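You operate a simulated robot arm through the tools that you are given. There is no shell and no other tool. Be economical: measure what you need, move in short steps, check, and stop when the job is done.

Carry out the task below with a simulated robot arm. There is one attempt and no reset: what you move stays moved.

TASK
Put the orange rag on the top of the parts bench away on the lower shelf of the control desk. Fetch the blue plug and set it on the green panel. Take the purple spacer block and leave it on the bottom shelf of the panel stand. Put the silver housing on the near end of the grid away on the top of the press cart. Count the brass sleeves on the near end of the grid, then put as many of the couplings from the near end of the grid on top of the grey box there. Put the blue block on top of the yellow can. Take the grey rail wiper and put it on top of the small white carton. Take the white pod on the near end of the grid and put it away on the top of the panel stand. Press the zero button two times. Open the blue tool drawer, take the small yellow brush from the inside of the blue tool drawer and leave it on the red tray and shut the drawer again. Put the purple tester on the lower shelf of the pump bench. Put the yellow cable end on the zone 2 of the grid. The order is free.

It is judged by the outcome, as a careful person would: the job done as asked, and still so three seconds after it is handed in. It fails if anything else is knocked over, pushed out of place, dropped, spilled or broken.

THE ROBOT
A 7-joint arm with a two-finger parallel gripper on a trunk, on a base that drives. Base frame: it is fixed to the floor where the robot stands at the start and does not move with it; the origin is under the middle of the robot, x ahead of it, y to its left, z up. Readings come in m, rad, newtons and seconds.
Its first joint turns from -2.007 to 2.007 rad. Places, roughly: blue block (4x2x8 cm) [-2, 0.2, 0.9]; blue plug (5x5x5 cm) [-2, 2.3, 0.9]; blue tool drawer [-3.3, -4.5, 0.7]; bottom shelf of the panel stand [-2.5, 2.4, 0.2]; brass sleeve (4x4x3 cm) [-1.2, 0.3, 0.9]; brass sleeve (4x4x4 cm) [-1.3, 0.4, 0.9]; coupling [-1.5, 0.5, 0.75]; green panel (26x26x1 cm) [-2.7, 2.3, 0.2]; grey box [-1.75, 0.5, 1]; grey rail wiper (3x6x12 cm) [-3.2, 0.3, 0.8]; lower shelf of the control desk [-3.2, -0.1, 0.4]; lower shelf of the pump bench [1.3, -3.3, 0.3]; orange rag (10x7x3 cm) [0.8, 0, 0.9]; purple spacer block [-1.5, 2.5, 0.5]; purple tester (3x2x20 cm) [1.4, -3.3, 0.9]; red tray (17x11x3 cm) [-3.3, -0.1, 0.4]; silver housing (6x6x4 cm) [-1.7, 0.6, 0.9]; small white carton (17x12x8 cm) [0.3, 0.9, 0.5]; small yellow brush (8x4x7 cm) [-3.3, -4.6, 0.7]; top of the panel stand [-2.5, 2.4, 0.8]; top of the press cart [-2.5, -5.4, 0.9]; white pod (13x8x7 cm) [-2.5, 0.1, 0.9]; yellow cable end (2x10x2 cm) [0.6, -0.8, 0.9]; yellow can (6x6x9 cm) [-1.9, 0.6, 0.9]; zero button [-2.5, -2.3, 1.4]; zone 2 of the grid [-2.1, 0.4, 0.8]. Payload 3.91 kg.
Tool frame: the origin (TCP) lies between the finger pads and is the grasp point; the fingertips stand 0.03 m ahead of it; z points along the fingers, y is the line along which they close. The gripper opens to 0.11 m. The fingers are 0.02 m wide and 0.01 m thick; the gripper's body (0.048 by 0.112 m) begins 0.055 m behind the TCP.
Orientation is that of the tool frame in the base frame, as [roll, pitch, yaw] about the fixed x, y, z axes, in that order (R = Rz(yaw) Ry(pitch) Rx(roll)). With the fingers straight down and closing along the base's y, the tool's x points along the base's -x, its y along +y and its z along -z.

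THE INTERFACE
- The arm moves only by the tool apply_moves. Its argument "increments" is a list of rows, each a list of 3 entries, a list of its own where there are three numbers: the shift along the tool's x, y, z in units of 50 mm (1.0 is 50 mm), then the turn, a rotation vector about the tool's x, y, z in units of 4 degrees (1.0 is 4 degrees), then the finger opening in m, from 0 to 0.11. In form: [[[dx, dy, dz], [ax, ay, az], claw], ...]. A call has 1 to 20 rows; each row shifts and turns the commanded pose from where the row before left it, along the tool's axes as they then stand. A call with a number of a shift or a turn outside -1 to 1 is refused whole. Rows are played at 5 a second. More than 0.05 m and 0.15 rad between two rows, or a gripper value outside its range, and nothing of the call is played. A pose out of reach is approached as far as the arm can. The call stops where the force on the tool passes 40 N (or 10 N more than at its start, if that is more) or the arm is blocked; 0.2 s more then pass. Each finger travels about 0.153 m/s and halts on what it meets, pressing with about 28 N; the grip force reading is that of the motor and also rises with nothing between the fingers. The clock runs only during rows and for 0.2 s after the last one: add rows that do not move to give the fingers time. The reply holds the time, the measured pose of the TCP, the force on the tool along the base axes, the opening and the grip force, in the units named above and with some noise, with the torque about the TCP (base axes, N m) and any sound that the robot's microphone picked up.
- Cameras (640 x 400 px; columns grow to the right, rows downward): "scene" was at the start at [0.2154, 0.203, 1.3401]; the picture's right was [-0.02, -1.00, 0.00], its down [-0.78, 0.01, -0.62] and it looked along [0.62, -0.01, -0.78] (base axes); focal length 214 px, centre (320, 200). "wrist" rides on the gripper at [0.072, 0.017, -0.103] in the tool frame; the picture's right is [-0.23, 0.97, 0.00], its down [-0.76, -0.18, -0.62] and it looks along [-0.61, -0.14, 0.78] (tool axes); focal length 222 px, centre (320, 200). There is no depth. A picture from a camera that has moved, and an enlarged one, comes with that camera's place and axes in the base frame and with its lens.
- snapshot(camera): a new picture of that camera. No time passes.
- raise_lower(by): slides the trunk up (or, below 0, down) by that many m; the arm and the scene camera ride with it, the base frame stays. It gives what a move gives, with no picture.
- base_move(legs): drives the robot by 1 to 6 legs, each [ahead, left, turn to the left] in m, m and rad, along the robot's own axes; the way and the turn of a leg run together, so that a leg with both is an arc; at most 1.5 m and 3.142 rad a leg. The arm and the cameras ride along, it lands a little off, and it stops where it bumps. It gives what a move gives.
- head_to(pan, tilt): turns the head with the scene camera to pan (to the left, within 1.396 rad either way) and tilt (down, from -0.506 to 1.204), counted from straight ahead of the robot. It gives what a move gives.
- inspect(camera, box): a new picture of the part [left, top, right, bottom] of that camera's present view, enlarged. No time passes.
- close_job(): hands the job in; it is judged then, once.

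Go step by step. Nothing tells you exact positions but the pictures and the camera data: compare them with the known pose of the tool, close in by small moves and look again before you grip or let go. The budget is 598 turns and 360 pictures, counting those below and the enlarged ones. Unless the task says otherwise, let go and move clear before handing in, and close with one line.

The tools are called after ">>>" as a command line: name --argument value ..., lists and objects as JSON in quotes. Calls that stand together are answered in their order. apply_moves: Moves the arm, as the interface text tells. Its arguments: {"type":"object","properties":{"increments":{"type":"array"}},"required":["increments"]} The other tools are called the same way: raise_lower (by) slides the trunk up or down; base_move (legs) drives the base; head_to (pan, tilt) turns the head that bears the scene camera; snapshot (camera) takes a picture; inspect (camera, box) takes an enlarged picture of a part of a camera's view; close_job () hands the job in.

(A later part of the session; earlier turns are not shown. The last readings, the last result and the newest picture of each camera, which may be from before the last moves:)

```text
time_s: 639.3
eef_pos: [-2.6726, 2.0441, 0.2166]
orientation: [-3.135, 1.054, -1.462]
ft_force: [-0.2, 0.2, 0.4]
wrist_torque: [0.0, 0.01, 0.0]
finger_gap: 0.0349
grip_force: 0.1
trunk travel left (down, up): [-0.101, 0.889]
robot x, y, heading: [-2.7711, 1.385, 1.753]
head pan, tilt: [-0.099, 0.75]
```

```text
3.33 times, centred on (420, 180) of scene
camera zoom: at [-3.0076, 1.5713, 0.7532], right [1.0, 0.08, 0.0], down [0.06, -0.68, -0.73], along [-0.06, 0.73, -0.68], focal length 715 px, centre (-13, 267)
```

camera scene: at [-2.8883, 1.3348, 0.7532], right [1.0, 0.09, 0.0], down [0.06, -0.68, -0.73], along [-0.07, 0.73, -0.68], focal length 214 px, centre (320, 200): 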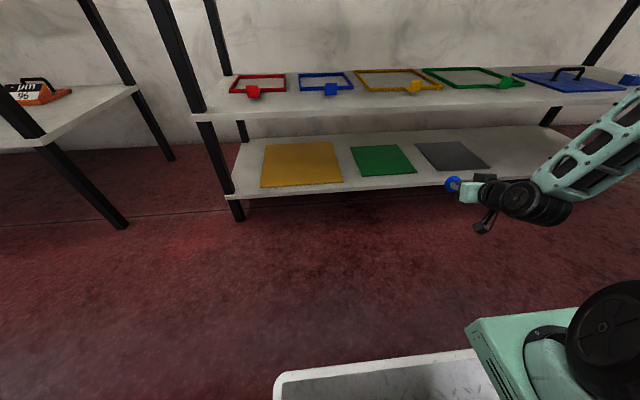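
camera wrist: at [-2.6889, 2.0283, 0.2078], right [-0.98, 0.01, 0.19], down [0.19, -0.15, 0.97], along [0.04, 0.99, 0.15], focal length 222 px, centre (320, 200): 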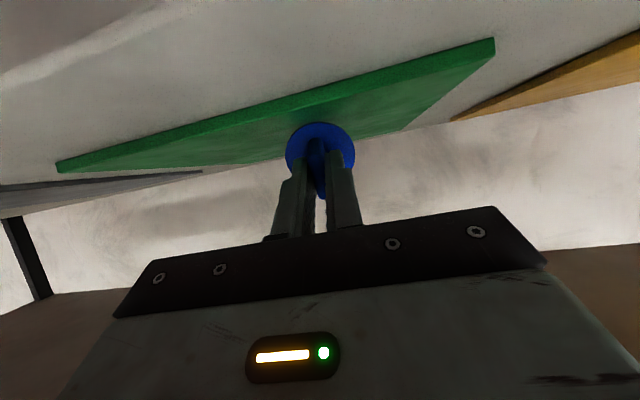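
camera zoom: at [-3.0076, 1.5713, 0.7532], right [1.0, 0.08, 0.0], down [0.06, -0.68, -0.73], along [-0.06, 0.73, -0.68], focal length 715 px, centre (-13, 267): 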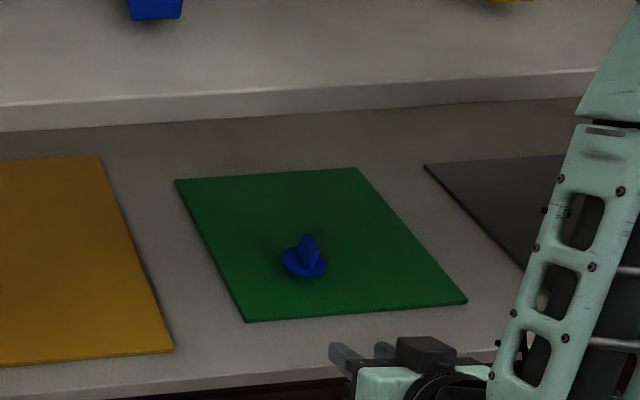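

The blue plug stands on the green panel. Next the purple spacer on the middle shelf: I back off, raise to mid-shelf level and strafe right.

>>> base_move --legs '[[-0.25, 0, 0], [0, -1.07, 0]]'

>>> raise_lower --by 0.4

>>> head_to --pan -0.1 --tilt 0.6

>>> snapshot --camera "scene"

>>> snapshot --camera "wrist"

```text
time_s: 646.3
eef_pos: [-1.5691, 1.9977, 0.2172]
orientation: [-3.135, 1.055, -1.452]
ft_force: [0.0, 0.1, -0.6]
wrist_torque: [0.02, 0.0, 0.0]
finger_gap: 0.0351
grip_force: 0.2
trunk travel left (down, up): [-0.101, 0.889]
robot x, y, heading: [-1.6607, 1.3426, 1.766]
head pan, tilt: [-0.099, 0.75]
```

```text
time_s: 650.2
eef_pos: [-1.5686, 1.9976, 0.6183]
orientation: [-3.136, 1.053, -1.452]
ft_force: [0.2, -0.7, 0.3]
wrist_torque: [-0.02, 0.03, 0.0]
finger_gap: 0.0348
grip_force: 0.1
trunk travel left (down, up): [-0.501, 0.489]
robot x, y, heading: [-1.6616, 1.3401, 1.765]
head pan, tilt: [-0.099, 0.75]
```

```text
time_s: 650.9
eef_pos: [-1.5704, 1.9979, 0.6177]
orientation: [-3.134, 1.053, -1.452]
ft_force: [-0.8, -0.1, 0.2]
wrist_torque: [-0.02, 0.02, 0.03]
finger_gap: 0.0348
grip_force: 0.0
trunk travel left (down, up): [-0.501, 0.489]
robot x, y, heading: [-1.6627, 1.3466, 1.765]
head pan, tilt: [-0.099, 0.6]
```

```text
79 pictures are left
camera scene: at [-1.8987, 1.5281, 1.166], right [1.0, 0.09, 0.0], down [0.05, -0.56, -0.82], along [-0.08, 0.82, -0.57], focal length 214 px, centre (320, 200)
```

scene: 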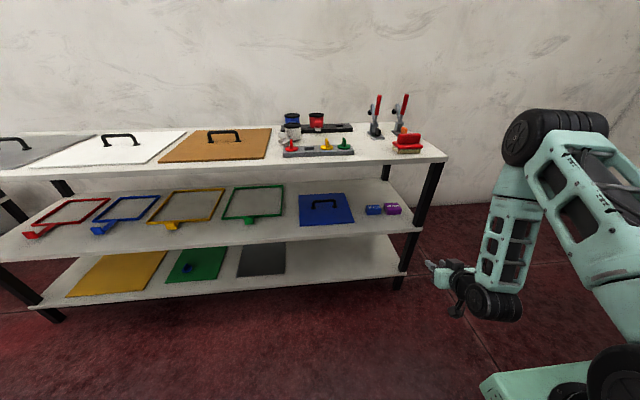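

```text
78 pictures are left
camera wrist: at [-1.571, 1.8725, 0.6056], right [-0.98, 0.0, 0.19], down [0.19, -0.14, 0.97], along [0.03, 0.99, 0.14], focal length 222 px, centre (320, 200)
```

wrist: 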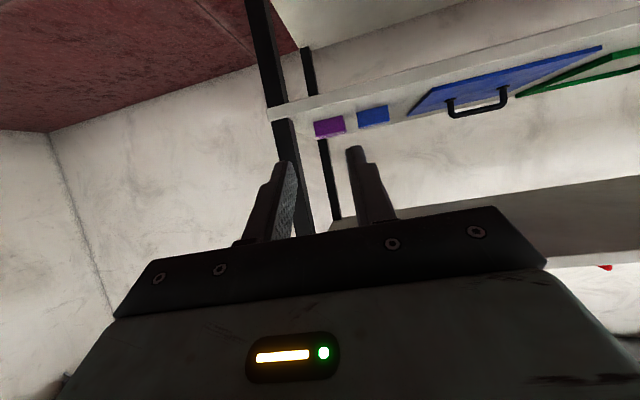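

>>> inspect --camera "scene" --box '[340, 170, 460, 260]'

```text
4.44 times, centred on (400, 215) of scene
camera zoom: at [-1.8987, 1.5281, 1.166], right [1.0, 0.09, 0.0], down [0.05, -0.56, -0.82], along [-0.08, 0.82, -0.57], focal length 953 px, centre (-36, 133)
```

zoom: 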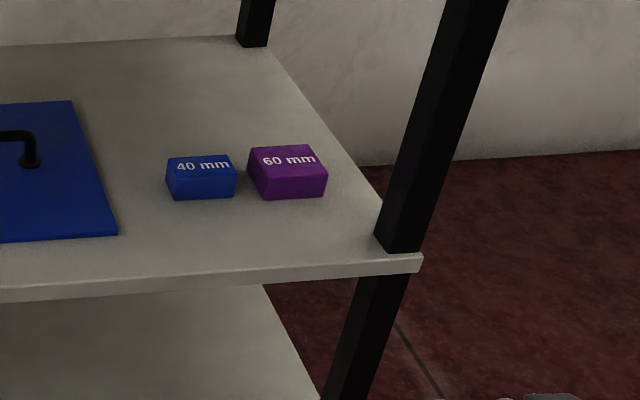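

The spacer sits at [-1.625, 2.39], 6 cm wide, between the blue one and the stand's leg. I tilt back to 50°, align the heading and move to a pre-grasp in front of it.

>>> apply_moves --increments '[[[0, 0, 0], [0, 1, 0], 0.072], [[0, 0, 0], [0, 1, 0], 0.072], [[0, 0, 0], [0, 0.57, 0], 0.072], [[0, 0, 0], [-0.84, 0, -0.71], 0.072], [[0, 0, 0], [0, 0, 0], 0.072]]'

>>> base_move --legs '[[0, -0.018, 0], [0.226, 0, 0]]'

>>> snapshot --camera "wrist"

>>> inspect --camera "scene" --box '[360, 150, 560, 290]'

```text
time_s: 652.1
eef_pos: [-1.5671, 1.9996, 0.6168]
orientation: [-3.136, 0.874, -1.376]
ft_force: [-0.5, -0.4, -0.4]
wrist_torque: [-0.01, -0.02, 0.0]
finger_gap: 0.0723
grip_force: 0.1
trunk travel left (down, up): [-0.501, 0.489]
robot x, y, heading: [-1.6595, 1.3409, 1.767]
head pan, tilt: [-0.099, 0.6]
```

```text
time_s: 654.1
eef_pos: [-1.5891, 2.2206, 0.6167]
orientation: [-3.136, 0.875, -1.381]
ft_force: [0.2, 0.4, 0.2]
wrist_torque: [-0.03, 0.01, 0.02]
finger_gap: 0.0721
grip_force: 0.0
trunk travel left (down, up): [-0.501, 0.489]
robot x, y, heading: [-1.6865, 1.5607, 1.761]
head pan, tilt: [-0.099, 0.6]
```

```text
76 pictures are left
camera wrist: at [-1.5822, 2.0943, 0.6281], right [-0.98, -0.04, 0.17], down [0.17, 0.04, 0.98], along [-0.04, 1.0, -0.04], focal length 222 px, centre (320, 200)
```

wrist: 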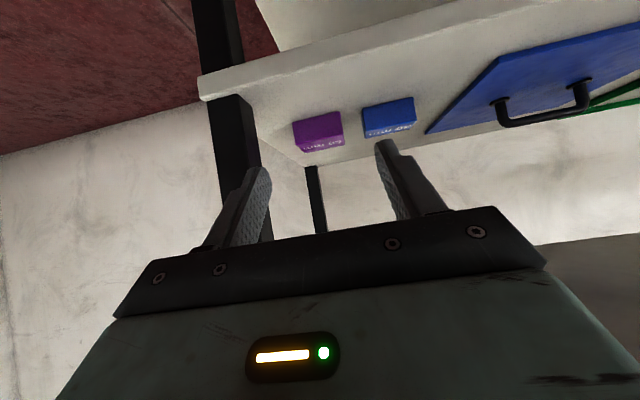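

```text
2.86 times, centred on (460, 220) of scene
camera zoom: at [-1.9223, 1.7515, 1.166], right [1.0, 0.09, 0.0], down [0.05, -0.56, -0.83], along [-0.07, 0.82, -0.56], focal length 613 px, centre (-80, 143)
```

zoom: 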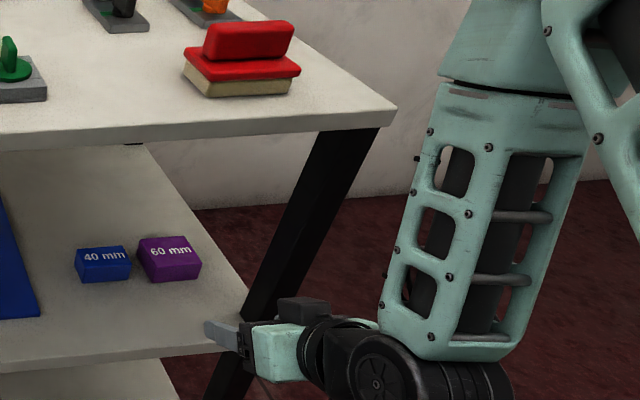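

>>> apply_moves --increments '[[[0.536, 0, 0.45], [0, 0, 0], 0.072], [[-0.643, 0, 0.766], [0, 0, 0], 0.072], [[-0.45, 0, 0.536], [0, 0, 0], 0.072], [[0, 0, 0], [0, 0, 0], 0.072]]'

>>> snapshot --camera "wrist"

>>> inspect --camera "scene" --box '[360, 180, 520, 290]'

```text
time_s: 655.1
eef_pos: [-1.6035, 2.3048, 0.5822]
orientation: [-3.137, 0.873, -1.382]
ft_force: [0.3, -0.3, 0.2]
wrist_torque: [-0.01, 0.01, -0.01]
finger_gap: 0.072
grip_force: 0.0
trunk travel left (down, up): [-0.501, 0.489]
robot x, y, heading: [-1.6845, 1.5597, 1.755]
head pan, tilt: [-0.099, 0.6]
```

```text
74 pictures are left
camera wrist: at [-1.5971, 2.1786, 0.5926], right [-0.98, -0.04, 0.17], down [0.17, 0.04, 0.98], along [-0.04, 1.0, -0.04], focal length 222 px, centre (320, 200)
```

wrist: 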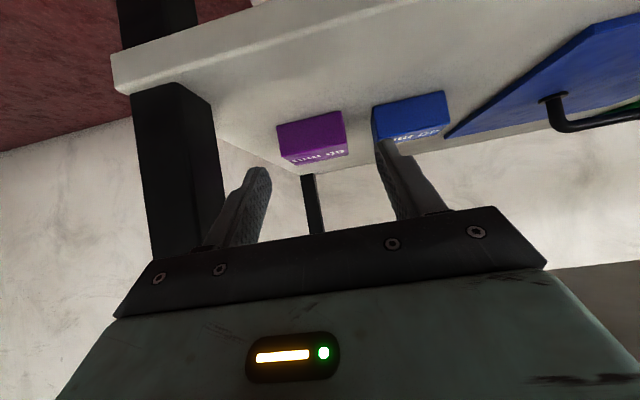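

```text
3.64 times, centred on (440, 235) of scene
camera zoom: at [-1.9222, 1.7515, 1.166], right [1.0, 0.09, 0.0], down [0.05, -0.56, -0.83], along [-0.07, 0.82, -0.56], focal length 780 px, centre (-116, 73)
```

zoom: 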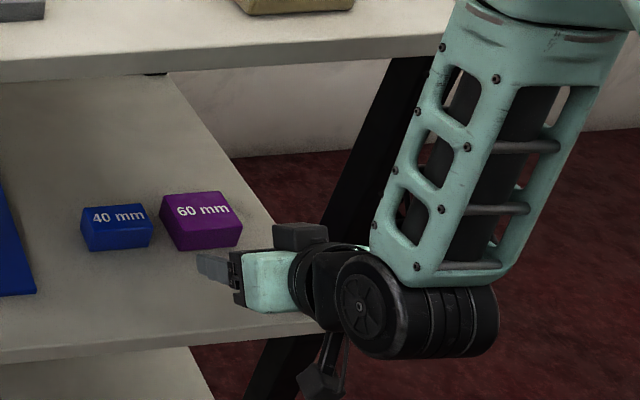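

>>> apply_moves --increments '[[[0.46, -0.17, 0.386], [0, 0, 0], 0.066], [[-0.26, 0, 0.306], [0, 0, 0], 0.066], [[0, 0, 0], [0, 0, 0], 0.066]]'

>>> snapshot --camera "wrist"

```text
time_s: 655.9
eef_pos: [-1.5999, 2.3255, 0.5512]
orientation: [-3.136, 0.874, -1.382]
ft_force: [-1.5, 0.6, 1.3]
wrist_torque: [0.04, -0.03, 0.01]
finger_gap: 0.066
grip_force: 0.0
trunk travel left (down, up): [-0.501, 0.489]
robot x, y, heading: [-1.6847, 1.5629, 1.759]
head pan, tilt: [-0.099, 0.6]
```

```text
72 pictures are left
camera wrist: at [-1.5928, 2.1999, 0.5621], right [-0.98, -0.04, 0.17], down [0.17, 0.04, 0.98], along [-0.04, 1.0, -0.04], focal length 222 px, centre (320, 200)
```

wrist: 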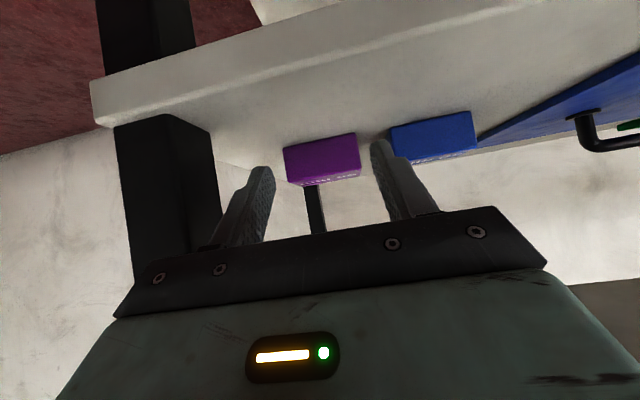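

Perfectly centred. I advance 4.5 cm and close.

>>> apply_moves --increments '[[[-0.29, 0, 0.345], [0, 0, 0], 0.066], [[-0.29, 0, 0.345], [0, 0, 0], 0.066], [[0, 0, 0], [0, 0, 0], 0.066], [[0, 0, 0], [0, 0, 0], 0.04], [[0, 0, 0], [0, 0, 0], 0.02], [[0, 0, 0], [0, 0, 0], 0.02]]'

>>> snapshot --camera "wrist"

```text
time_s: 657.3
eef_pos: [-1.6081, 2.3713, 0.5523]
orientation: [-3.136, 0.875, -1.383]
ft_force: [0.1, -0.2, -0.4]
wrist_torque: [0.01, 0.0, 0.0]
finger_gap: 0.0203
grip_force: 0.0
trunk travel left (down, up): [-0.501, 0.489]
robot x, y, heading: [-1.6849, 1.5629, 1.761]
head pan, tilt: [-0.099, 0.6]
```

```text
71 pictures are left
camera wrist: at [-1.6006, 2.2446, 0.5638], right [-0.98, -0.04, 0.17], down [0.17, 0.04, 0.98], along [-0.04, 1.0, -0.04], focal length 222 px, centre (320, 200)
```

wrist: 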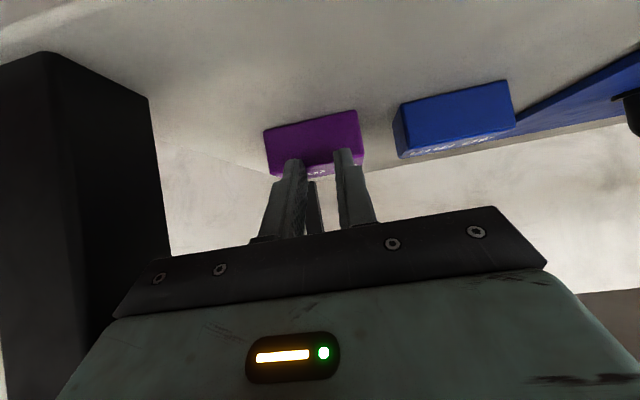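

The fingers closed just short of the block. I back 1 cm, reopen to 0.076 and go 4 cm deeper.

>>> apply_moves --increments '[[[0.13, 0, -0.153], [0, 0, 0], 0.03], [[0, 0, 0], [0, 0, 0], 0.06], [[0, 0, 0], [0, 0, 0], 0.076], [[0, 0, 0], [0, 0, 0], 0.076], [[-0.26, 0, 0.306], [0, 0, 0], 0.076], [[-0.26, 0, 0.306], [0, 0, 0], 0.076], [[0, 0, 0], [0, 0, 0], 0.076]]'

>>> snapshot --camera "wrist"

```text
time_s: 658.9
eef_pos: [-1.6124, 2.401, 0.5518]
orientation: [-3.135, 0.875, -1.381]
ft_force: [0.1, -0.9, 1.1]
wrist_torque: [0.04, -0.03, -0.02]
finger_gap: 0.0759
grip_force: 0.2
trunk travel left (down, up): [-0.501, 0.489]
robot x, y, heading: [-1.6843, 1.5624, 1.759]
head pan, tilt: [-0.099, 0.6]
```

```text
70 pictures are left
camera wrist: at [-1.6061, 2.274, 0.5633], right [-0.98, -0.04, 0.17], down [0.17, 0.04, 0.98], along [-0.04, 1.0, -0.04], focal length 222 px, centre (320, 200)
```

wrist: 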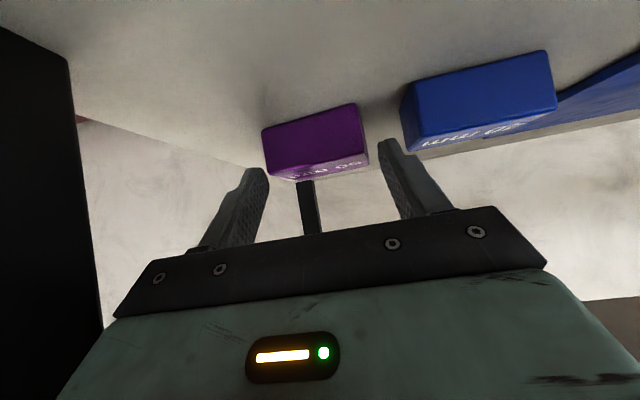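

>>> apply_moves --increments '[[[-0.13, -0.04, 0.153], [0, 0, 0], 0.076], [[-0.13, 0, 0.153], [0, 0, 0], 0.076], [[-0.13, 0, 0.153], [0, 0, 0], 0.076], [[0, 0, 0], [0, 0, 0], 0.076]]'

>>> snapshot --camera "wrist"

>>> inspect --camera "scene" --box '[360, 150, 560, 290]'

```text
time_s: 659.9
eef_pos: [-1.6165, 2.4312, 0.5524]
orientation: [-3.136, 0.875, -1.382]
ft_force: [0.6, 1.0, 2.0]
wrist_torque: [0.05, -0.04, 0.01]
finger_gap: 0.0761
grip_force: 0.1
trunk travel left (down, up): [-0.501, 0.489]
robot x, y, heading: [-1.6869, 1.5624, 1.759]
head pan, tilt: [-0.099, 0.6]
```

```text
69 pictures are left
camera wrist: at [-1.6098, 2.3036, 0.5636], right [-0.98, -0.04, 0.17], down [0.17, 0.04, 0.98], along [-0.04, 1.0, -0.04], focal length 222 px, centre (320, 200)
```

wrist: 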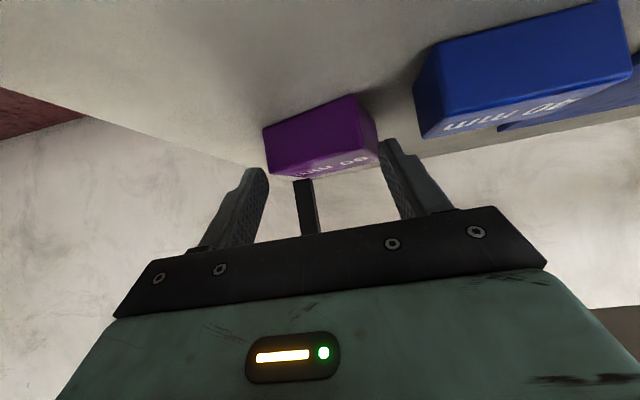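

```text
2.86 times, centred on (460, 220) of scene
camera zoom: at [-1.9223, 1.7515, 1.166], right [1.0, 0.09, 0.0], down [0.05, -0.56, -0.83], along [-0.07, 0.82, -0.56], focal length 613 px, centre (-80, 143)
```

zoom: 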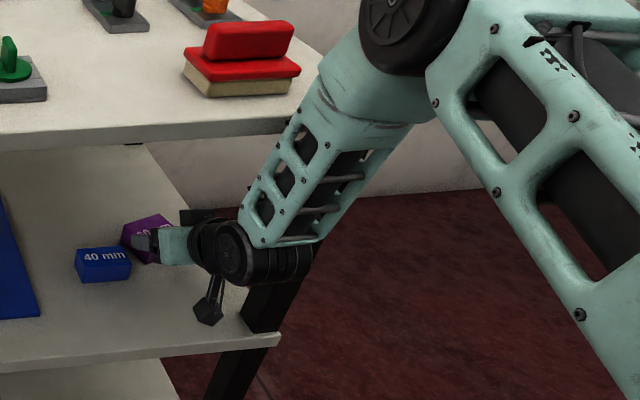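

The block is wider than assumed (~7.3 cm) and got pushed along by a fingertip. I back off 2 cm, open to 0.087 and advance around it.

>>> apply_moves --increments '[[[0.26, 0, -0.306], [0, 0, 0], 0.076], [[0, 0, 0], [0, 0, 0], 0.087], [[0, 0, 0], [0, 0, 0], 0.087], [[-0.26, 0, 0.306], [0, 0, 0], 0.087], [[-0.26, 0, 0.306], [0, 0, 0], 0.087], [[0, 0, 0], [0, 0, 0], 0.087]]'

>>> snapshot --camera "wrist"

```text
time_s: 661.3
eef_pos: [-1.6184, 2.444, 0.5515]
orientation: [-3.138, 0.867, -1.384]
ft_force: [-0.2, -0.1, 0.1]
wrist_torque: [0.0, -0.01, -0.03]
finger_gap: 0.0871
grip_force: 0.0
trunk travel left (down, up): [-0.501, 0.489]
robot x, y, heading: [-1.682, 1.5608, 1.756]
head pan, tilt: [-0.099, 0.6]
```

```text
67 pictures are left
camera wrist: at [-1.6123, 2.3178, 0.5632], right [-0.98, -0.03, 0.17], down [0.17, 0.05, 0.98], along [-0.04, 1.0, -0.04], focal length 222 px, centre (320, 200)
```

wrist: 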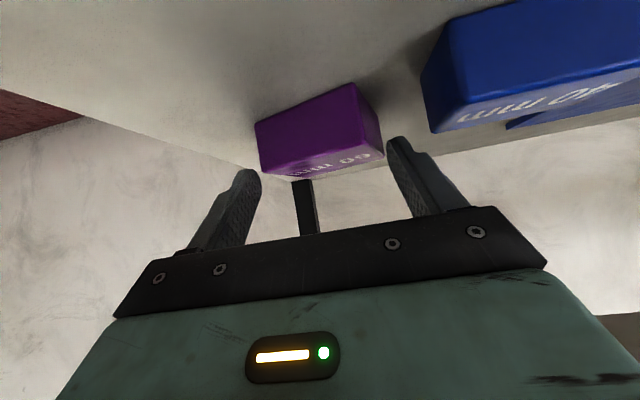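

>>> apply_moves --increments '[[[0.2, 0, -0.23], [0, 0, 0], 0.087], [[0, -0.07, 0], [0, 0, 0], 0.096], [[0, 0, 0], [0, 0, 0], 0.096], [[-0.2, 0, 0.23], [0, 0, 0], 0.096], [[-0.2, 0, 0.23], [0, 0, 0], 0.096], [[0, 0, 0], [0, 0, 0], 0.096]]'

>>> snapshot --camera "wrist"

>>> inspect --camera "scene" --box '[360, 120, 560, 260]'

```text
time_s: 662.7
eef_pos: [-1.6165, 2.4473, 0.5497]
orientation: [3.141, 0.853, -1.389]
ft_force: [-0.2, 0.0, -0.8]
wrist_torque: [-0.02, 0.04, 0.0]
finger_gap: 0.0962
grip_force: 0.0
trunk travel left (down, up): [-0.501, 0.489]
robot x, y, heading: [-1.6853, 1.5604, 1.759]
head pan, tilt: [-0.099, 0.6]
```

```text
66 pictures are left
camera wrist: at [-1.6095, 2.321, 0.5641], right [-0.98, -0.03, 0.17], down [0.17, 0.06, 0.98], along [-0.04, 1.0, -0.06], focal length 222 px, centre (320, 200)
```

wrist: 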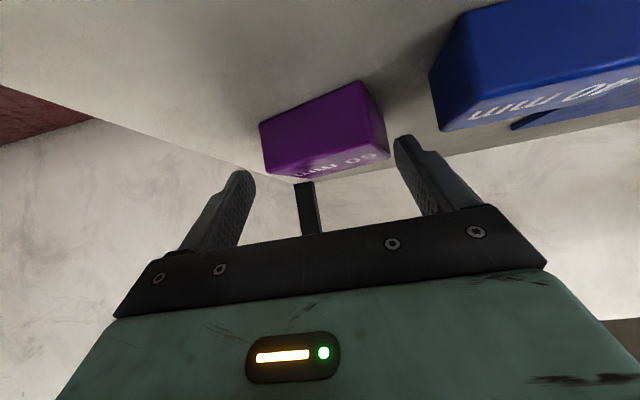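

```text
2.86 times, centred on (460, 190) of scene
camera zoom: at [-1.9206, 1.7415, 1.1674], right [1.0, 0.09, 0.0], down [0.05, -0.56, -0.83], along [-0.07, 0.83, -0.56], focal length 613 px, centre (-80, 229)
```

zoom: 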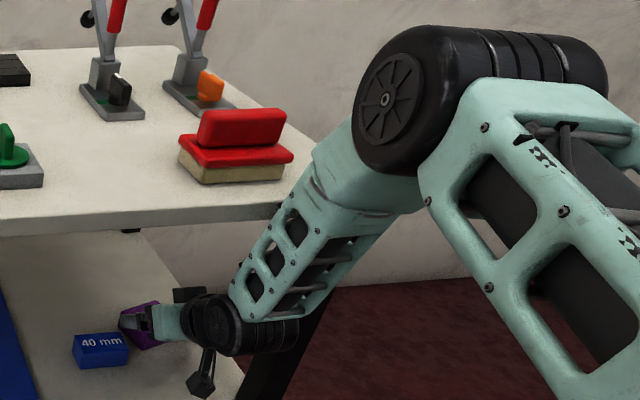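

My forearm presses on the top shelf's edge, so I stop. The block is near the stand's open east end; approaching from there is far easier. I retreat and drive round to that end.

>>> apply_moves --increments '[[[0.26, 0, -0.306], [0, 0, 0], 0.096], [[0.52, 0, -0.61], [0, 0, 0], 0.096], [[0.64, 0, -0.766], [0, 0, 0], 0.096], [[0.64, 0, -0.766], [0, 0, 0], 0.06], [[0, 0, 0], [0, 0, 0], 0.06]]'

>>> base_move --legs '[[-0.2, 0, 0], [0, -0.85, 0], [0, 0, 1.57], [0, -0.85, 0]]'

>>> head_to --pan -0.1 --tilt 0.6

>>> snapshot --camera "scene"

```text
time_s: 663.9
eef_pos: [-1.5903, 2.3071, 0.5546]
orientation: [-3.138, 0.873, -1.381]
ft_force: [0.3, 0.2, 0.2]
wrist_torque: [0.02, 0.0, -0.01]
finger_gap: 0.0599
grip_force: 0.2
trunk travel left (down, up): [-0.501, 0.489]
robot x, y, heading: [-1.6831, 1.5626, 1.76]
head pan, tilt: [-0.099, 0.6]
```

```text
time_s: 676.5
eef_pos: [-1.6694, 2.2228, 0.5534]
orientation: [3.111, 0.864, 0.196]
ft_force: [-0.1, -0.8, 0.5]
wrist_torque: [0.02, 0.01, 0.04]
finger_gap: 0.0597
grip_force: 0.0
trunk travel left (down, up): [-0.501, 0.489]
robot x, y, heading: [-0.9285, 2.1605, -2.943]
head pan, tilt: [-0.099, 0.6]
stopped in leg 4: the robot was blocked; the commanded pose is now the measured one
```

```text
time_s: 677.0
eef_pos: [-1.6702, 2.2238, 0.5532]
orientation: [3.109, 0.862, 0.198]
ft_force: [-0.5, 0.0, -0.8]
wrist_torque: [-0.01, 0.03, -0.01]
finger_gap: 0.06
grip_force: 0.0
trunk travel left (down, up): [-0.501, 0.489]
robot x, y, heading: [-0.934, 2.1569, -2.945]
head pan, tilt: [-0.099, 0.6]
```

```text
64 pictures are left
camera scene: at [-1.1211, 1.9208, 1.1658], right [-0.1, 1.0, 0.0], down [0.56, 0.05, -0.83], along [-0.82, -0.08, -0.56], focal length 214 px, centre (320, 200)
```

scene: 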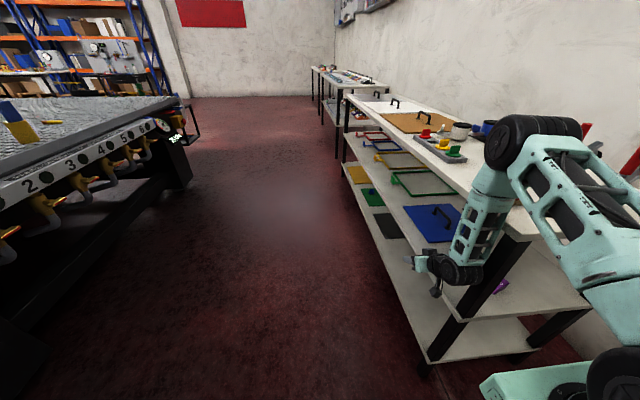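

I overshot in front of the stand; I step back south and east, then north in front of the stand's end.

>>> base_move --legs '[[0, 0.08, 0], [-0.42, 0, 0], [0, -0.3, 0]]'

>>> snapshot --camera "scene"

>>> snapshot --camera "wrist"

```text
time_s: 682.0
eef_pos: [-1.2842, 2.5271, 0.5511]
orientation: [3.11, 0.86, 0.191]
ft_force: [0.3, 0.1, 0.3]
wrist_torque: [-0.01, -0.02, 0.01]
finger_gap: 0.0599
grip_force: 0.0
trunk travel left (down, up): [-0.501, 0.489]
robot x, y, heading: [-0.5478, 2.4582, -2.953]
head pan, tilt: [-0.099, 0.6]
```

```text
63 pictures are left
camera scene: at [-0.7376, 2.2207, 1.166], right [-0.09, 1.0, 0.0], down [0.56, 0.05, -0.83], along [-0.82, -0.07, -0.56], focal length 214 px, centre (320, 200)
```

scene: 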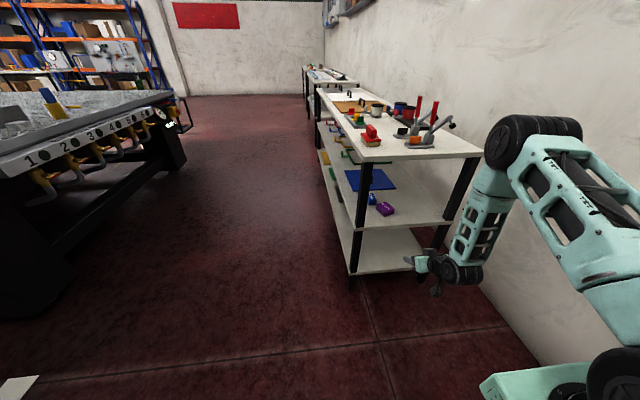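

```text
62 pictures are left
camera wrist: at [-1.1578, 2.5376, 0.5652], right [0.06, -0.98, 0.19], down [-0.06, 0.19, 0.98], along [-1.0, -0.07, -0.05], focal length 222 px, centre (320, 200)
```

wrist: 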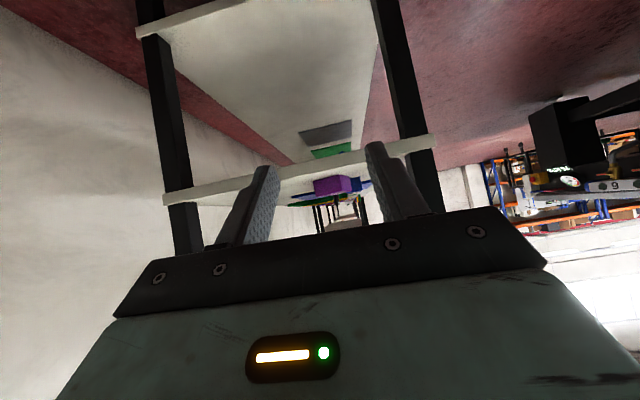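

>>> inspect --camera "scene" --box '[340, 170, 440, 250]'

```text
5.00 times, centred on (390, 210) of scene
camera zoom: at [-0.7376, 2.2207, 1.166], right [-0.09, 1.0, 0.0], down [0.56, 0.05, -0.83], along [-0.82, -0.07, -0.56], focal length 1072 px, centre (-30, 150)
```

zoom: 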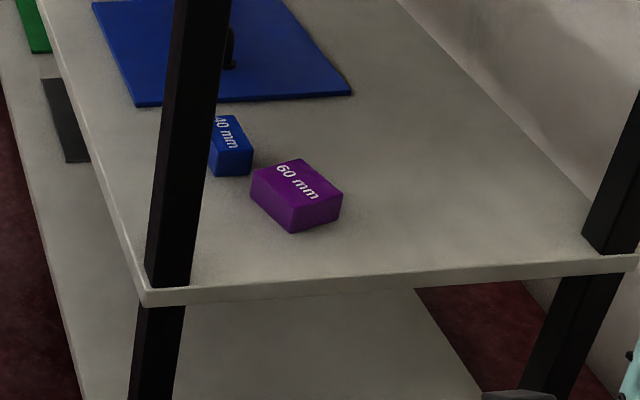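

The block is turned: centre ≈ [-1.608, 2.468], 6.7 cm between the faces I want to grip, axis turned 24° from my heading. I turn the tool 24° and move to the pre-grasp.

>>> apply_moves --increments '[[[0, 0, 0], [-0.768, 0, -0.66], 0.09], [[0, 0, 0], [-0.768, 0, -0.66], 0.09], [[0, 0, 0], [-0.768, 0, -0.66], 0.09], [[0, 0, 0], [-0.768, 0, -0.66], 0.09], [[0, 0, 0], [-0.768, 0, -0.66], 0.09], [[0, 0, 0], [-0.768, 0, -0.66], 0.09], [[0, 0, 0], [0, 0, 0], 0.09]]'

>>> base_move --legs '[[0, -0.067, 0], [0.188, 0, 0]]'

>>> snapshot --camera "wrist"

```text
time_s: 683.6
eef_pos: [-1.2835, 2.5277, 0.5528]
orientation: [3.115, 0.87, 0.616]
ft_force: [-0.2, 0.6, -0.4]
wrist_torque: [-0.01, -0.03, -0.02]
finger_gap: 0.0898
grip_force: 0.0
trunk travel left (down, up): [-0.501, 0.489]
robot x, y, heading: [-0.5456, 2.4553, -2.952]
head pan, tilt: [-0.099, 0.6]
```

```text
time_s: 685.8
eef_pos: [-1.4802, 2.5576, 0.5518]
orientation: [3.115, 0.87, 0.616]
ft_force: [-0.1, -1.1, 0.2]
wrist_torque: [-0.02, 0.01, -0.01]
finger_gap: 0.0899
grip_force: 0.0
trunk travel left (down, up): [-0.501, 0.489]
robot x, y, heading: [-0.7457, 2.49, -2.952]
head pan, tilt: [-0.099, 0.6]
```

```text
60 pictures are left
camera wrist: at [-1.3691, 2.6196, 0.5646], right [0.46, -0.87, 0.19], down [-0.13, 0.15, 0.98], along [-0.88, -0.48, -0.04], focal length 222 px, centre (320, 200)
```

wrist: 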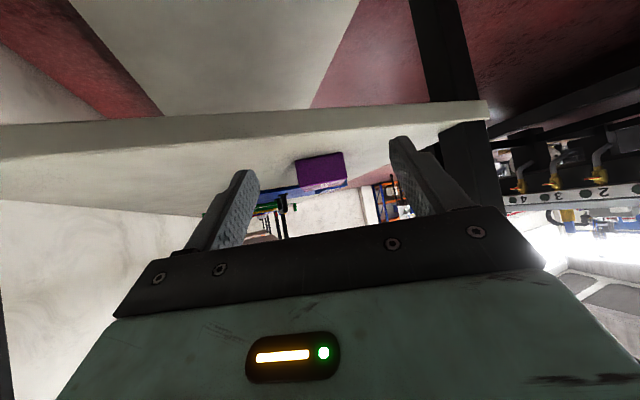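

>>> apply_moves --increments '[[[-0.652, 0, 0.758], [0, 0, 0], 0.09], [[-0.652, 0, 0.758], [0, 0, 0], 0.09], [[-0.2, 0, 0.23], [0, 0, 0], 0.09], [[0, 0, 0], [0, 0, 0], 0.09]]'

>>> snapshot --camera "wrist"

```text
time_s: 686.8
eef_pos: [-1.5736, 2.4881, 0.5536]
orientation: [3.113, 0.87, 0.615]
ft_force: [0.5, 0.3, 0.6]
wrist_torque: [-0.04, -0.04, 0.0]
finger_gap: 0.0901
grip_force: 0.0
trunk travel left (down, up): [-0.501, 0.489]
robot x, y, heading: [-0.745, 2.4903, -2.952]
head pan, tilt: [-0.099, 0.6]
```

```text
59 pictures are left
camera wrist: at [-1.4627, 2.5508, 0.5649], right [0.46, -0.87, 0.19], down [-0.13, 0.15, 0.98], along [-0.88, -0.48, -0.04], focal length 222 px, centre (320, 200)
```

wrist: 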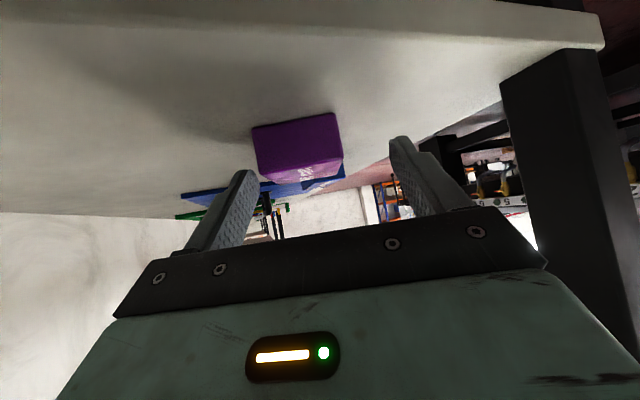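

>>> apply_moves --increments '[[[0, -0.36, 0], [0, 0, 0], 0.09], [[-0.326, 0, 0.379], [0, 0, 0], 0.09], [[0, 0, 0], [0, 0, 0], 0.09]]'

>>> snapshot --camera "wrist"

```text
time_s: 687.6
eef_pos: [-1.6058, 2.4879, 0.5539]
orientation: [3.113, 0.87, 0.616]
ft_force: [0.6, 0.9, 0.0]
wrist_torque: [-0.02, -0.02, 0.0]
finger_gap: 0.09
grip_force: 0.1
trunk travel left (down, up): [-0.501, 0.489]
robot x, y, heading: [-0.7449, 2.4833, -2.953]
head pan, tilt: [-0.099, 0.6]
```

```text
58 pictures are left
camera wrist: at [-1.494, 2.5497, 0.5658], right [0.46, -0.87, 0.19], down [-0.13, 0.15, 0.98], along [-0.88, -0.48, -0.04], focal length 222 px, centre (320, 200)
```

wrist: 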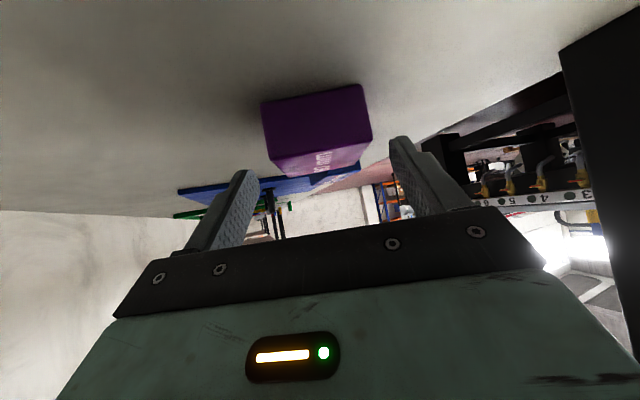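

>>> apply_moves --increments '[[[-0.2, -0.1, 0.23], [0, 0, 0], 0.09], [[-0.25, 0, 0.29], [0, 0, 0], 0.09], [[0, 0, 0], [0, 0, 0], 0.05], [[0, 0, 0], [0, 0, 0], 0.03], [[0, 0, 0], [0, 0, 0], 0.03], [[0, 0, 0], [0, 0, 0], 0.03]]'

```text
time_s: 689.0
eef_pos: [-1.6357, 2.4716, 0.5548]
orientation: [3.114, 0.87, 0.616]
ft_force: [-0.5, -0.3, 1.3]
wrist_torque: [-0.06, 0.04, -0.01]
finger_gap: 0.0619
grip_force: 27.6
trunk travel left (down, up): [-0.501, 0.489]
robot x, y, heading: [-0.7467, 2.488, -2.954]
head pan, tilt: [-0.099, 0.6]
```

Gripped (0.062 m). I lift 2 cm, back the base out, and lower to the bottom shelf's level.

>>> apply_moves --increments '[[[-0.3, 0, -0.26], [0, 0, 0], 0.03], [[-0.15, 0, -0.13], [0, 0, 0], 0.03], [[0, 0, 0], [0, 0, 0], 0.03]]'

>>> base_move --legs '[[-0.32, 0, 0]]'

>>> raise_lower --by -0.31

>>> snapshot --camera "wrist"

>>> snapshot --camera "scene"

```text
time_s: 689.8
eef_pos: [-1.6351, 2.4737, 0.5855]
orientation: [3.113, 0.871, 0.617]
ft_force: [-0.6, 0.4, -1.7]
wrist_torque: [0.04, 0.02, 0.0]
finger_gap: 0.0615
grip_force: 28.3
trunk travel left (down, up): [-0.501, 0.489]
robot x, y, heading: [-0.7384, 2.4883, -2.95]
head pan, tilt: [-0.099, 0.6]
```

```text
time_s: 691.9
eef_pos: [-1.3204, 2.535, 0.5846]
orientation: [3.114, 0.869, 0.615]
ft_force: [-0.4, -0.7, -1.3]
wrist_torque: [0.04, -0.02, -0.02]
finger_gap: 0.0613
grip_force: 27.5
trunk travel left (down, up): [-0.501, 0.489]
robot x, y, heading: [-0.431, 2.5483, -2.954]
head pan, tilt: [-0.099, 0.6]
```

```text
time_s: 695.0
eef_pos: [-1.3213, 2.5362, 0.2744]
orientation: [3.114, 0.868, 0.616]
ft_force: [0.8, -0.3, -1.7]
wrist_torque: [-0.01, -0.01, 0.01]
finger_gap: 0.0613
grip_force: 27.7
trunk travel left (down, up): [-0.191, 0.799]
robot x, y, heading: [-0.4295, 2.5509, -2.953]
head pan, tilt: [-0.099, 0.6]
```

```text
57 pictures are left
camera wrist: at [-1.2099, 2.597, 0.2864], right [0.46, -0.87, 0.19], down [-0.13, 0.15, 0.98], along [-0.88, -0.47, -0.04], focal length 222 px, centre (320, 200)
```

wrist: 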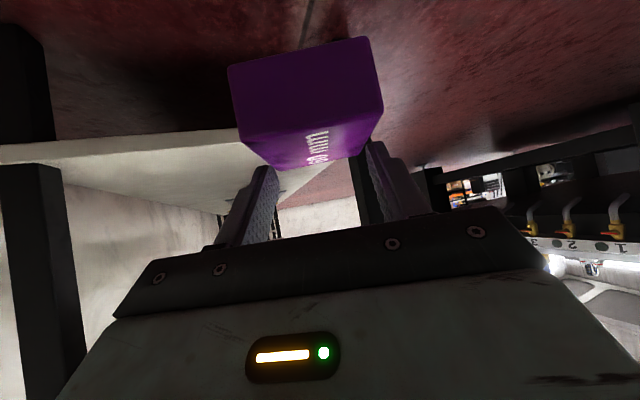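

```text
56 pictures are left
camera scene: at [-0.621, 2.3118, 0.856], right [-0.09, 1.0, 0.0], down [0.56, 0.05, -0.82], along [-0.82, -0.07, -0.57], focal length 214 px, centre (320, 200)
```

scene: 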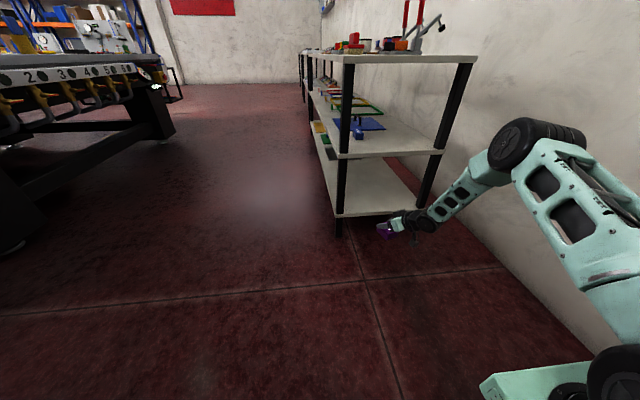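

>>> base_move --legs '[[0.29, 0, 0]]'

>>> apply_moves --increments '[[[0.38, 0, 0.326], [0, 0, 0], 0.03], [[0.076, 0, 0.065], [0, 0, 0], 0.03], [[0.076, 0, 0.065], [0, 0, 0], 0.03], [[0.076, 0, 0.065], [0, 0, 0], 0.03], [[0, 0, 0], [0, 0, 0], 0.03]]'

>>> inspect --camera "scene" --box '[300, 130, 480, 270]'

```text
time_s: 697.0
eef_pos: [-1.606, 2.483, 0.2754]
orientation: [3.113, 0.87, 0.611]
ft_force: [0.1, -0.9, -1.8]
wrist_torque: [0.02, -0.01, 0.01]
finger_gap: 0.0608
grip_force: 28.1
trunk travel left (down, up): [-0.191, 0.799]
robot x, y, heading: [-0.7117, 2.4941, -2.958]
head pan, tilt: [-0.099, 0.6]
```

```text
time_s: 698.2
eef_pos: [-1.6058, 2.4822, 0.2346]
orientation: [3.113, 0.868, 0.613]
ft_force: [0.1, -1.2, -1.8]
wrist_torque: [0.04, -0.02, -0.01]
finger_gap: 0.0607
grip_force: 28.2
trunk travel left (down, up): [-0.191, 0.799]
robot x, y, heading: [-0.7174, 2.4983, -2.955]
head pan, tilt: [-0.099, 0.6]
```

```text
2.86 times, centred on (390, 200) of scene
camera zoom: at [-0.9059, 2.2585, 0.856], right [-0.09, 1.0, 0.0], down [0.56, 0.05, -0.82], along [-0.82, -0.07, -0.57], focal length 613 px, centre (120, 200)
```

zoom: 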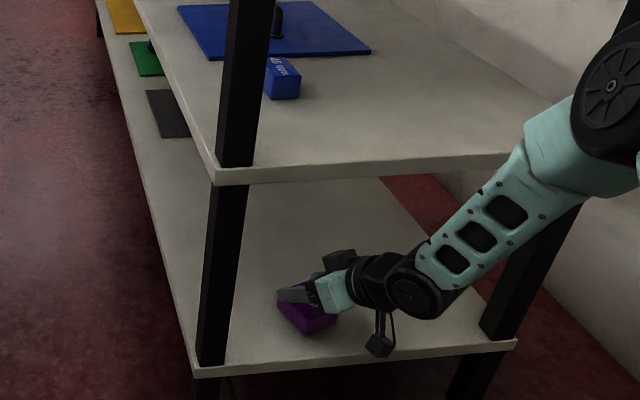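

No contact yet; I lower further by small steps until it touches.

>>> apply_moves --increments '[[[0.076, 0, 0.065], [0, 0, 0], 0.03], [[0.076, 0, 0.065], [0, 0, 0], 0.03], [[0.076, 0, 0.065], [0, 0, 0], 0.03], [[0.076, 0, 0.065], [0, 0, 0], 0.03], [[0.076, 0, 0.065], [0, 0, 0], 0.03], [[0, 0, 0], [0, 0, 0], 0.03]]'

```text
time_s: 699.6
eef_pos: [-1.608, 2.4822, 0.2138]
orientation: [3.117, 0.877, 0.615]
ft_force: [0.5, 0.6, 35.2]
wrist_torque: [-0.29, 0.13, 0.13]
finger_gap: 0.0595
grip_force: 28.2
trunk travel left (down, up): [-0.191, 0.799]
robot x, y, heading: [-0.7125, 2.4945, -2.956]
head pan, tilt: [-0.099, 0.6]
```

Contact; I relieve, release and retreat.

>>> apply_moves --increments '[[[-0.045, 0, -0.04], [0, 0, 0], 0.03], [[0, 0, 0], [0, 0, 0], 0.075], [[0, 0, 0], [0, 0, 0], 0.085], [[0, 0, 0], [0, 0, 0], 0.085], [[0.326, 0, -0.379], [0, 0, 0], 0.085], [[0.652, 0, -0.758], [0, 0, 0], 0.085], [[0.3, 0, -0.35], [0, 0, 0], 0.085], [[0, 0, 0], [0, 0, 0], 0.085]]'

>>> base_move --legs '[[-0.3, 0, 0]]'

>>> inspect --camera "scene" --box '[300, 80, 500, 240]'

```text
time_s: 701.4
eef_pos: [-1.5272, 2.5412, 0.2118]
orientation: [3.113, 0.869, 0.61]
ft_force: [-0.2, -0.9, 0.5]
wrist_torque: [-0.03, 0.0, -0.02]
finger_gap: 0.0851
grip_force: 0.0
trunk travel left (down, up): [-0.191, 0.799]
robot x, y, heading: [-0.7152, 2.4943, -2.958]
head pan, tilt: [-0.099, 0.6]
```

```text
time_s: 703.4
eef_pos: [-1.2308, 2.5956, 0.2121]
orientation: [3.112, 0.87, 0.613]
ft_force: [0.1, 0.2, 0.5]
wrist_torque: [0.0, 0.02, 0.0]
finger_gap: 0.0848
grip_force: 0.1
trunk travel left (down, up): [-0.191, 0.799]
robot x, y, heading: [-0.416, 2.5487, -2.953]
head pan, tilt: [-0.099, 0.6]
```

```text
2.50 times, centred on (400, 160) of scene
camera zoom: at [-0.6087, 2.3143, 0.856], right [-0.09, 1.0, 0.0], down [0.56, 0.05, -0.83], along [-0.82, -0.07, -0.56], focal length 536 px, centre (120, 300)
```

zoom: 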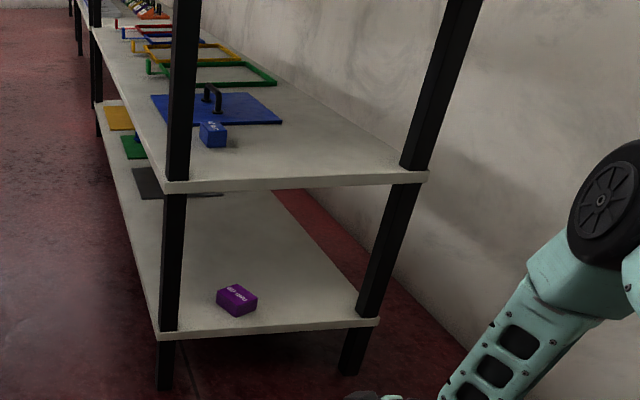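

Spacer placed. Next the silver housing: I raise the trunk, straighten the tool, and drive back to the grid's near end.

>>> raise_lower --by 0.4

>>> raise_lower --by 0.18

>>> apply_moves --increments '[[[0, 0, 0], [0.768, 0, 0.66], 0.085], [[0, 0, 0], [0.768, 0, 0.66], 0.085], [[0, 0, 0], [0.768, 0, 0.66], 0.085], [[0, 0, 0], [0.768, 0, 0.66], 0.085], [[0, 0, 0], [0.768, 0, 0.66], 0.085], [[0, 0, 0], [0.768, 0, 0.66], 0.085], [[0, 0, 0], [0, 1, 0], 0.085], [[0, 0, 0], [0, 1, 0], 0.085], [[0, 0, 0], [0, 1, 0], 0.085], [[0, 0, 0], [0, 1, 0], 0.085], [[0, 0, 0], [0, 1, 0], 0.085], [[0, 0, 0], [0, 1, 0], 0.085], [[0, 0, 0], [0, 1, 0], 0.085], [[0, 0, 0], [0, 1, 0], 0.085], [[0, 0, 0], [0, 1, 0], 0.085], [[0, 0, 0], [0, 1, 0], 0.085], [[0, 0, 0], [0, 1, 0], 0.085], [[0, 0, 0], [0, 1, 0], 0.085], [[0, 0, 0], [0, 0.45, 0], 0.085], [[0, 0, 0], [0, 0, 0], 0.085]]'

>>> apply_moves --increments '[[[0.9, 0, -0.4], [0, 0, 0], 0.085], [[0.9, 0, -0.4], [0, 0, 0], 0.085], [[0.9, 0, -0.4], [0, 0, 0], 0.085], [[0.9, 0, -0.4], [0, 0, 0], 0.085], [[0, 0, 0], [0, 0, 0], 0.085]]'

>>> base_move --legs '[[0.45, 1.0, 0], [0, 0, 1.578], [0, -1.04, 0]]'

>>> snapshot --camera "wrist"

```text
time_s: 707.2
eef_pos: [-1.2316, 2.594, 0.6118]
orientation: [3.115, 0.868, 0.612]
ft_force: [0.6, 0.3, -0.5]
wrist_torque: [-0.04, 0.0, 0.01]
finger_gap: 0.0849
grip_force: 0.0
trunk travel left (down, up): [-0.591, 0.399]
robot x, y, heading: [-0.4187, 2.5495, -2.955]
head pan, tilt: [-0.099, 0.6]
```

```text
time_s: 709.2
eef_pos: [-1.2317, 2.5952, 0.7913]
orientation: [3.115, 0.87, 0.613]
ft_force: [-0.6, 0.3, -0.3]
wrist_torque: [-0.01, 0.0, 0.0]
finger_gap: 0.0846
grip_force: 0.1
trunk travel left (down, up): [-0.771, 0.219]
robot x, y, heading: [-0.4176, 2.5506, -2.958]
head pan, tilt: [-0.099, 0.6]
```

```text
time_s: 713.5
eef_pos: [-1.231, 2.5952, 0.79]
orientation: [3.122, -0.009, 0.21]
ft_force: [0.1, 0.3, 0.3]
wrist_torque: [-0.02, -0.02, -0.05]
finger_gap: 0.085
grip_force: 0.0
trunk travel left (down, up): [-0.771, 0.219]
robot x, y, heading: [-0.4121, 2.5499, -2.955]
head pan, tilt: [-0.099, 0.6]
```

```text
time_s: 714.6
eef_pos: [-1.0556, 2.6361, 0.873]
orientation: [3.122, -0.007, 0.209]
ft_force: [-0.5, -0.4, 1.1]
wrist_torque: [0.0, -0.02, 0.03]
finger_gap: 0.0848
grip_force: 0.1
trunk travel left (down, up): [-0.771, 0.219]
robot x, y, heading: [-0.4166, 2.5484, -2.957]
head pan, tilt: [-0.099, 0.6]
```

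```text
time_s: 726.3
eef_pos: [-1.0728, 0.7827, 0.8724]
orientation: [3.103, -0.013, 1.813]
ft_force: [19.6, 6.9, 12.9]
wrist_torque: [0.13, 0.2, -0.3]
finger_gap: 0.0746
grip_force: 0.1
trunk travel left (down, up): [-0.771, 0.219]
robot x, y, heading: [-1.0125, 1.4203, -1.366]
head pan, tilt: [-0.099, 0.6]
stopped in leg 3: the force on the tool passed its limit (the readings are from after the stop); the commanded pose is now the measured one
```

```text
53 pictures are left
camera wrist: at [-1.0776, 0.856, 0.9783], right [1.0, 0.01, 0.04], down [-0.01, -0.79, 0.61], along [0.04, -0.61, -0.79], focal length 222 px, centre (320, 200)
```

wrist: 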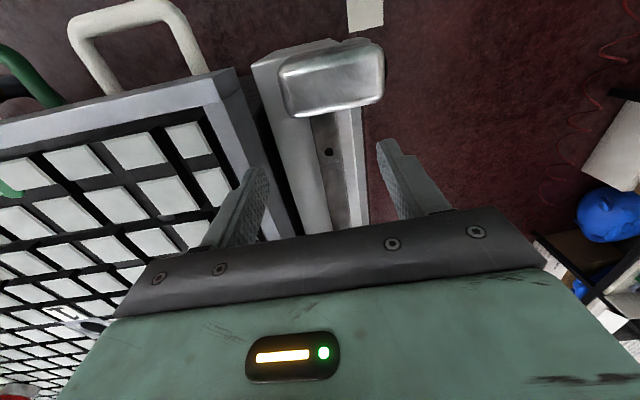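

My fingertips were too low and touched the grid's frame edge. I raise the hand and continue.

>>> apply_moves --increments '[[[0, 0, -0.6], [0, 0, 0], 0.085], [[0, 0, -1], [0, 0, 0], 0.085], [[0, 0, -1], [0, 0, 0], 0.085], [[0, 0, -1], [0, 0, 0], 0.085], [[0, 0, 0], [0, 0, 0], 0.085]]'

>>> base_move --legs '[[0, -0.62, 0]]'

>>> snapshot --camera "wrist"

```text
time_s: 727.5
eef_pos: [-1.0815, 0.7792, 1.0524]
orientation: [3.104, -0.012, 1.808]
ft_force: [-0.3, -0.3, -0.7]
wrist_torque: [0.02, 0.0, -0.01]
finger_gap: 0.085
grip_force: 0.3
trunk travel left (down, up): [-0.771, 0.219]
robot x, y, heading: [-1.0134, 1.422, -1.37]
head pan, tilt: [-0.099, 0.6]
```

```text
time_s: 730.9
eef_pos: [-1.6851, 0.6594, 1.0517]
orientation: [3.104, -0.013, 1.805]
ft_force: [-0.1, -0.2, -0.6]
wrist_torque: [0.01, -0.01, -0.01]
finger_gap: 0.0851
grip_force: 0.0
trunk travel left (down, up): [-0.771, 0.219]
robot x, y, heading: [-1.6115, 1.3, -1.374]
head pan, tilt: [-0.099, 0.6]
```

```text
52 pictures are left
camera wrist: at [-1.6877, 0.7328, 1.1564], right [1.0, 0.01, 0.03], down [-0.02, -0.79, 0.61], along [0.03, -0.61, -0.79], focal length 222 px, centre (320, 200)
```

wrist: 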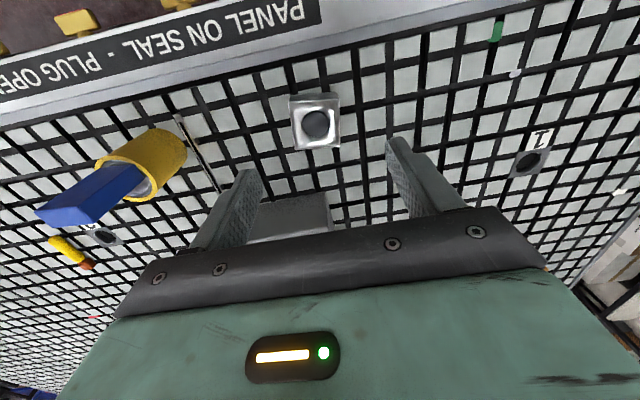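

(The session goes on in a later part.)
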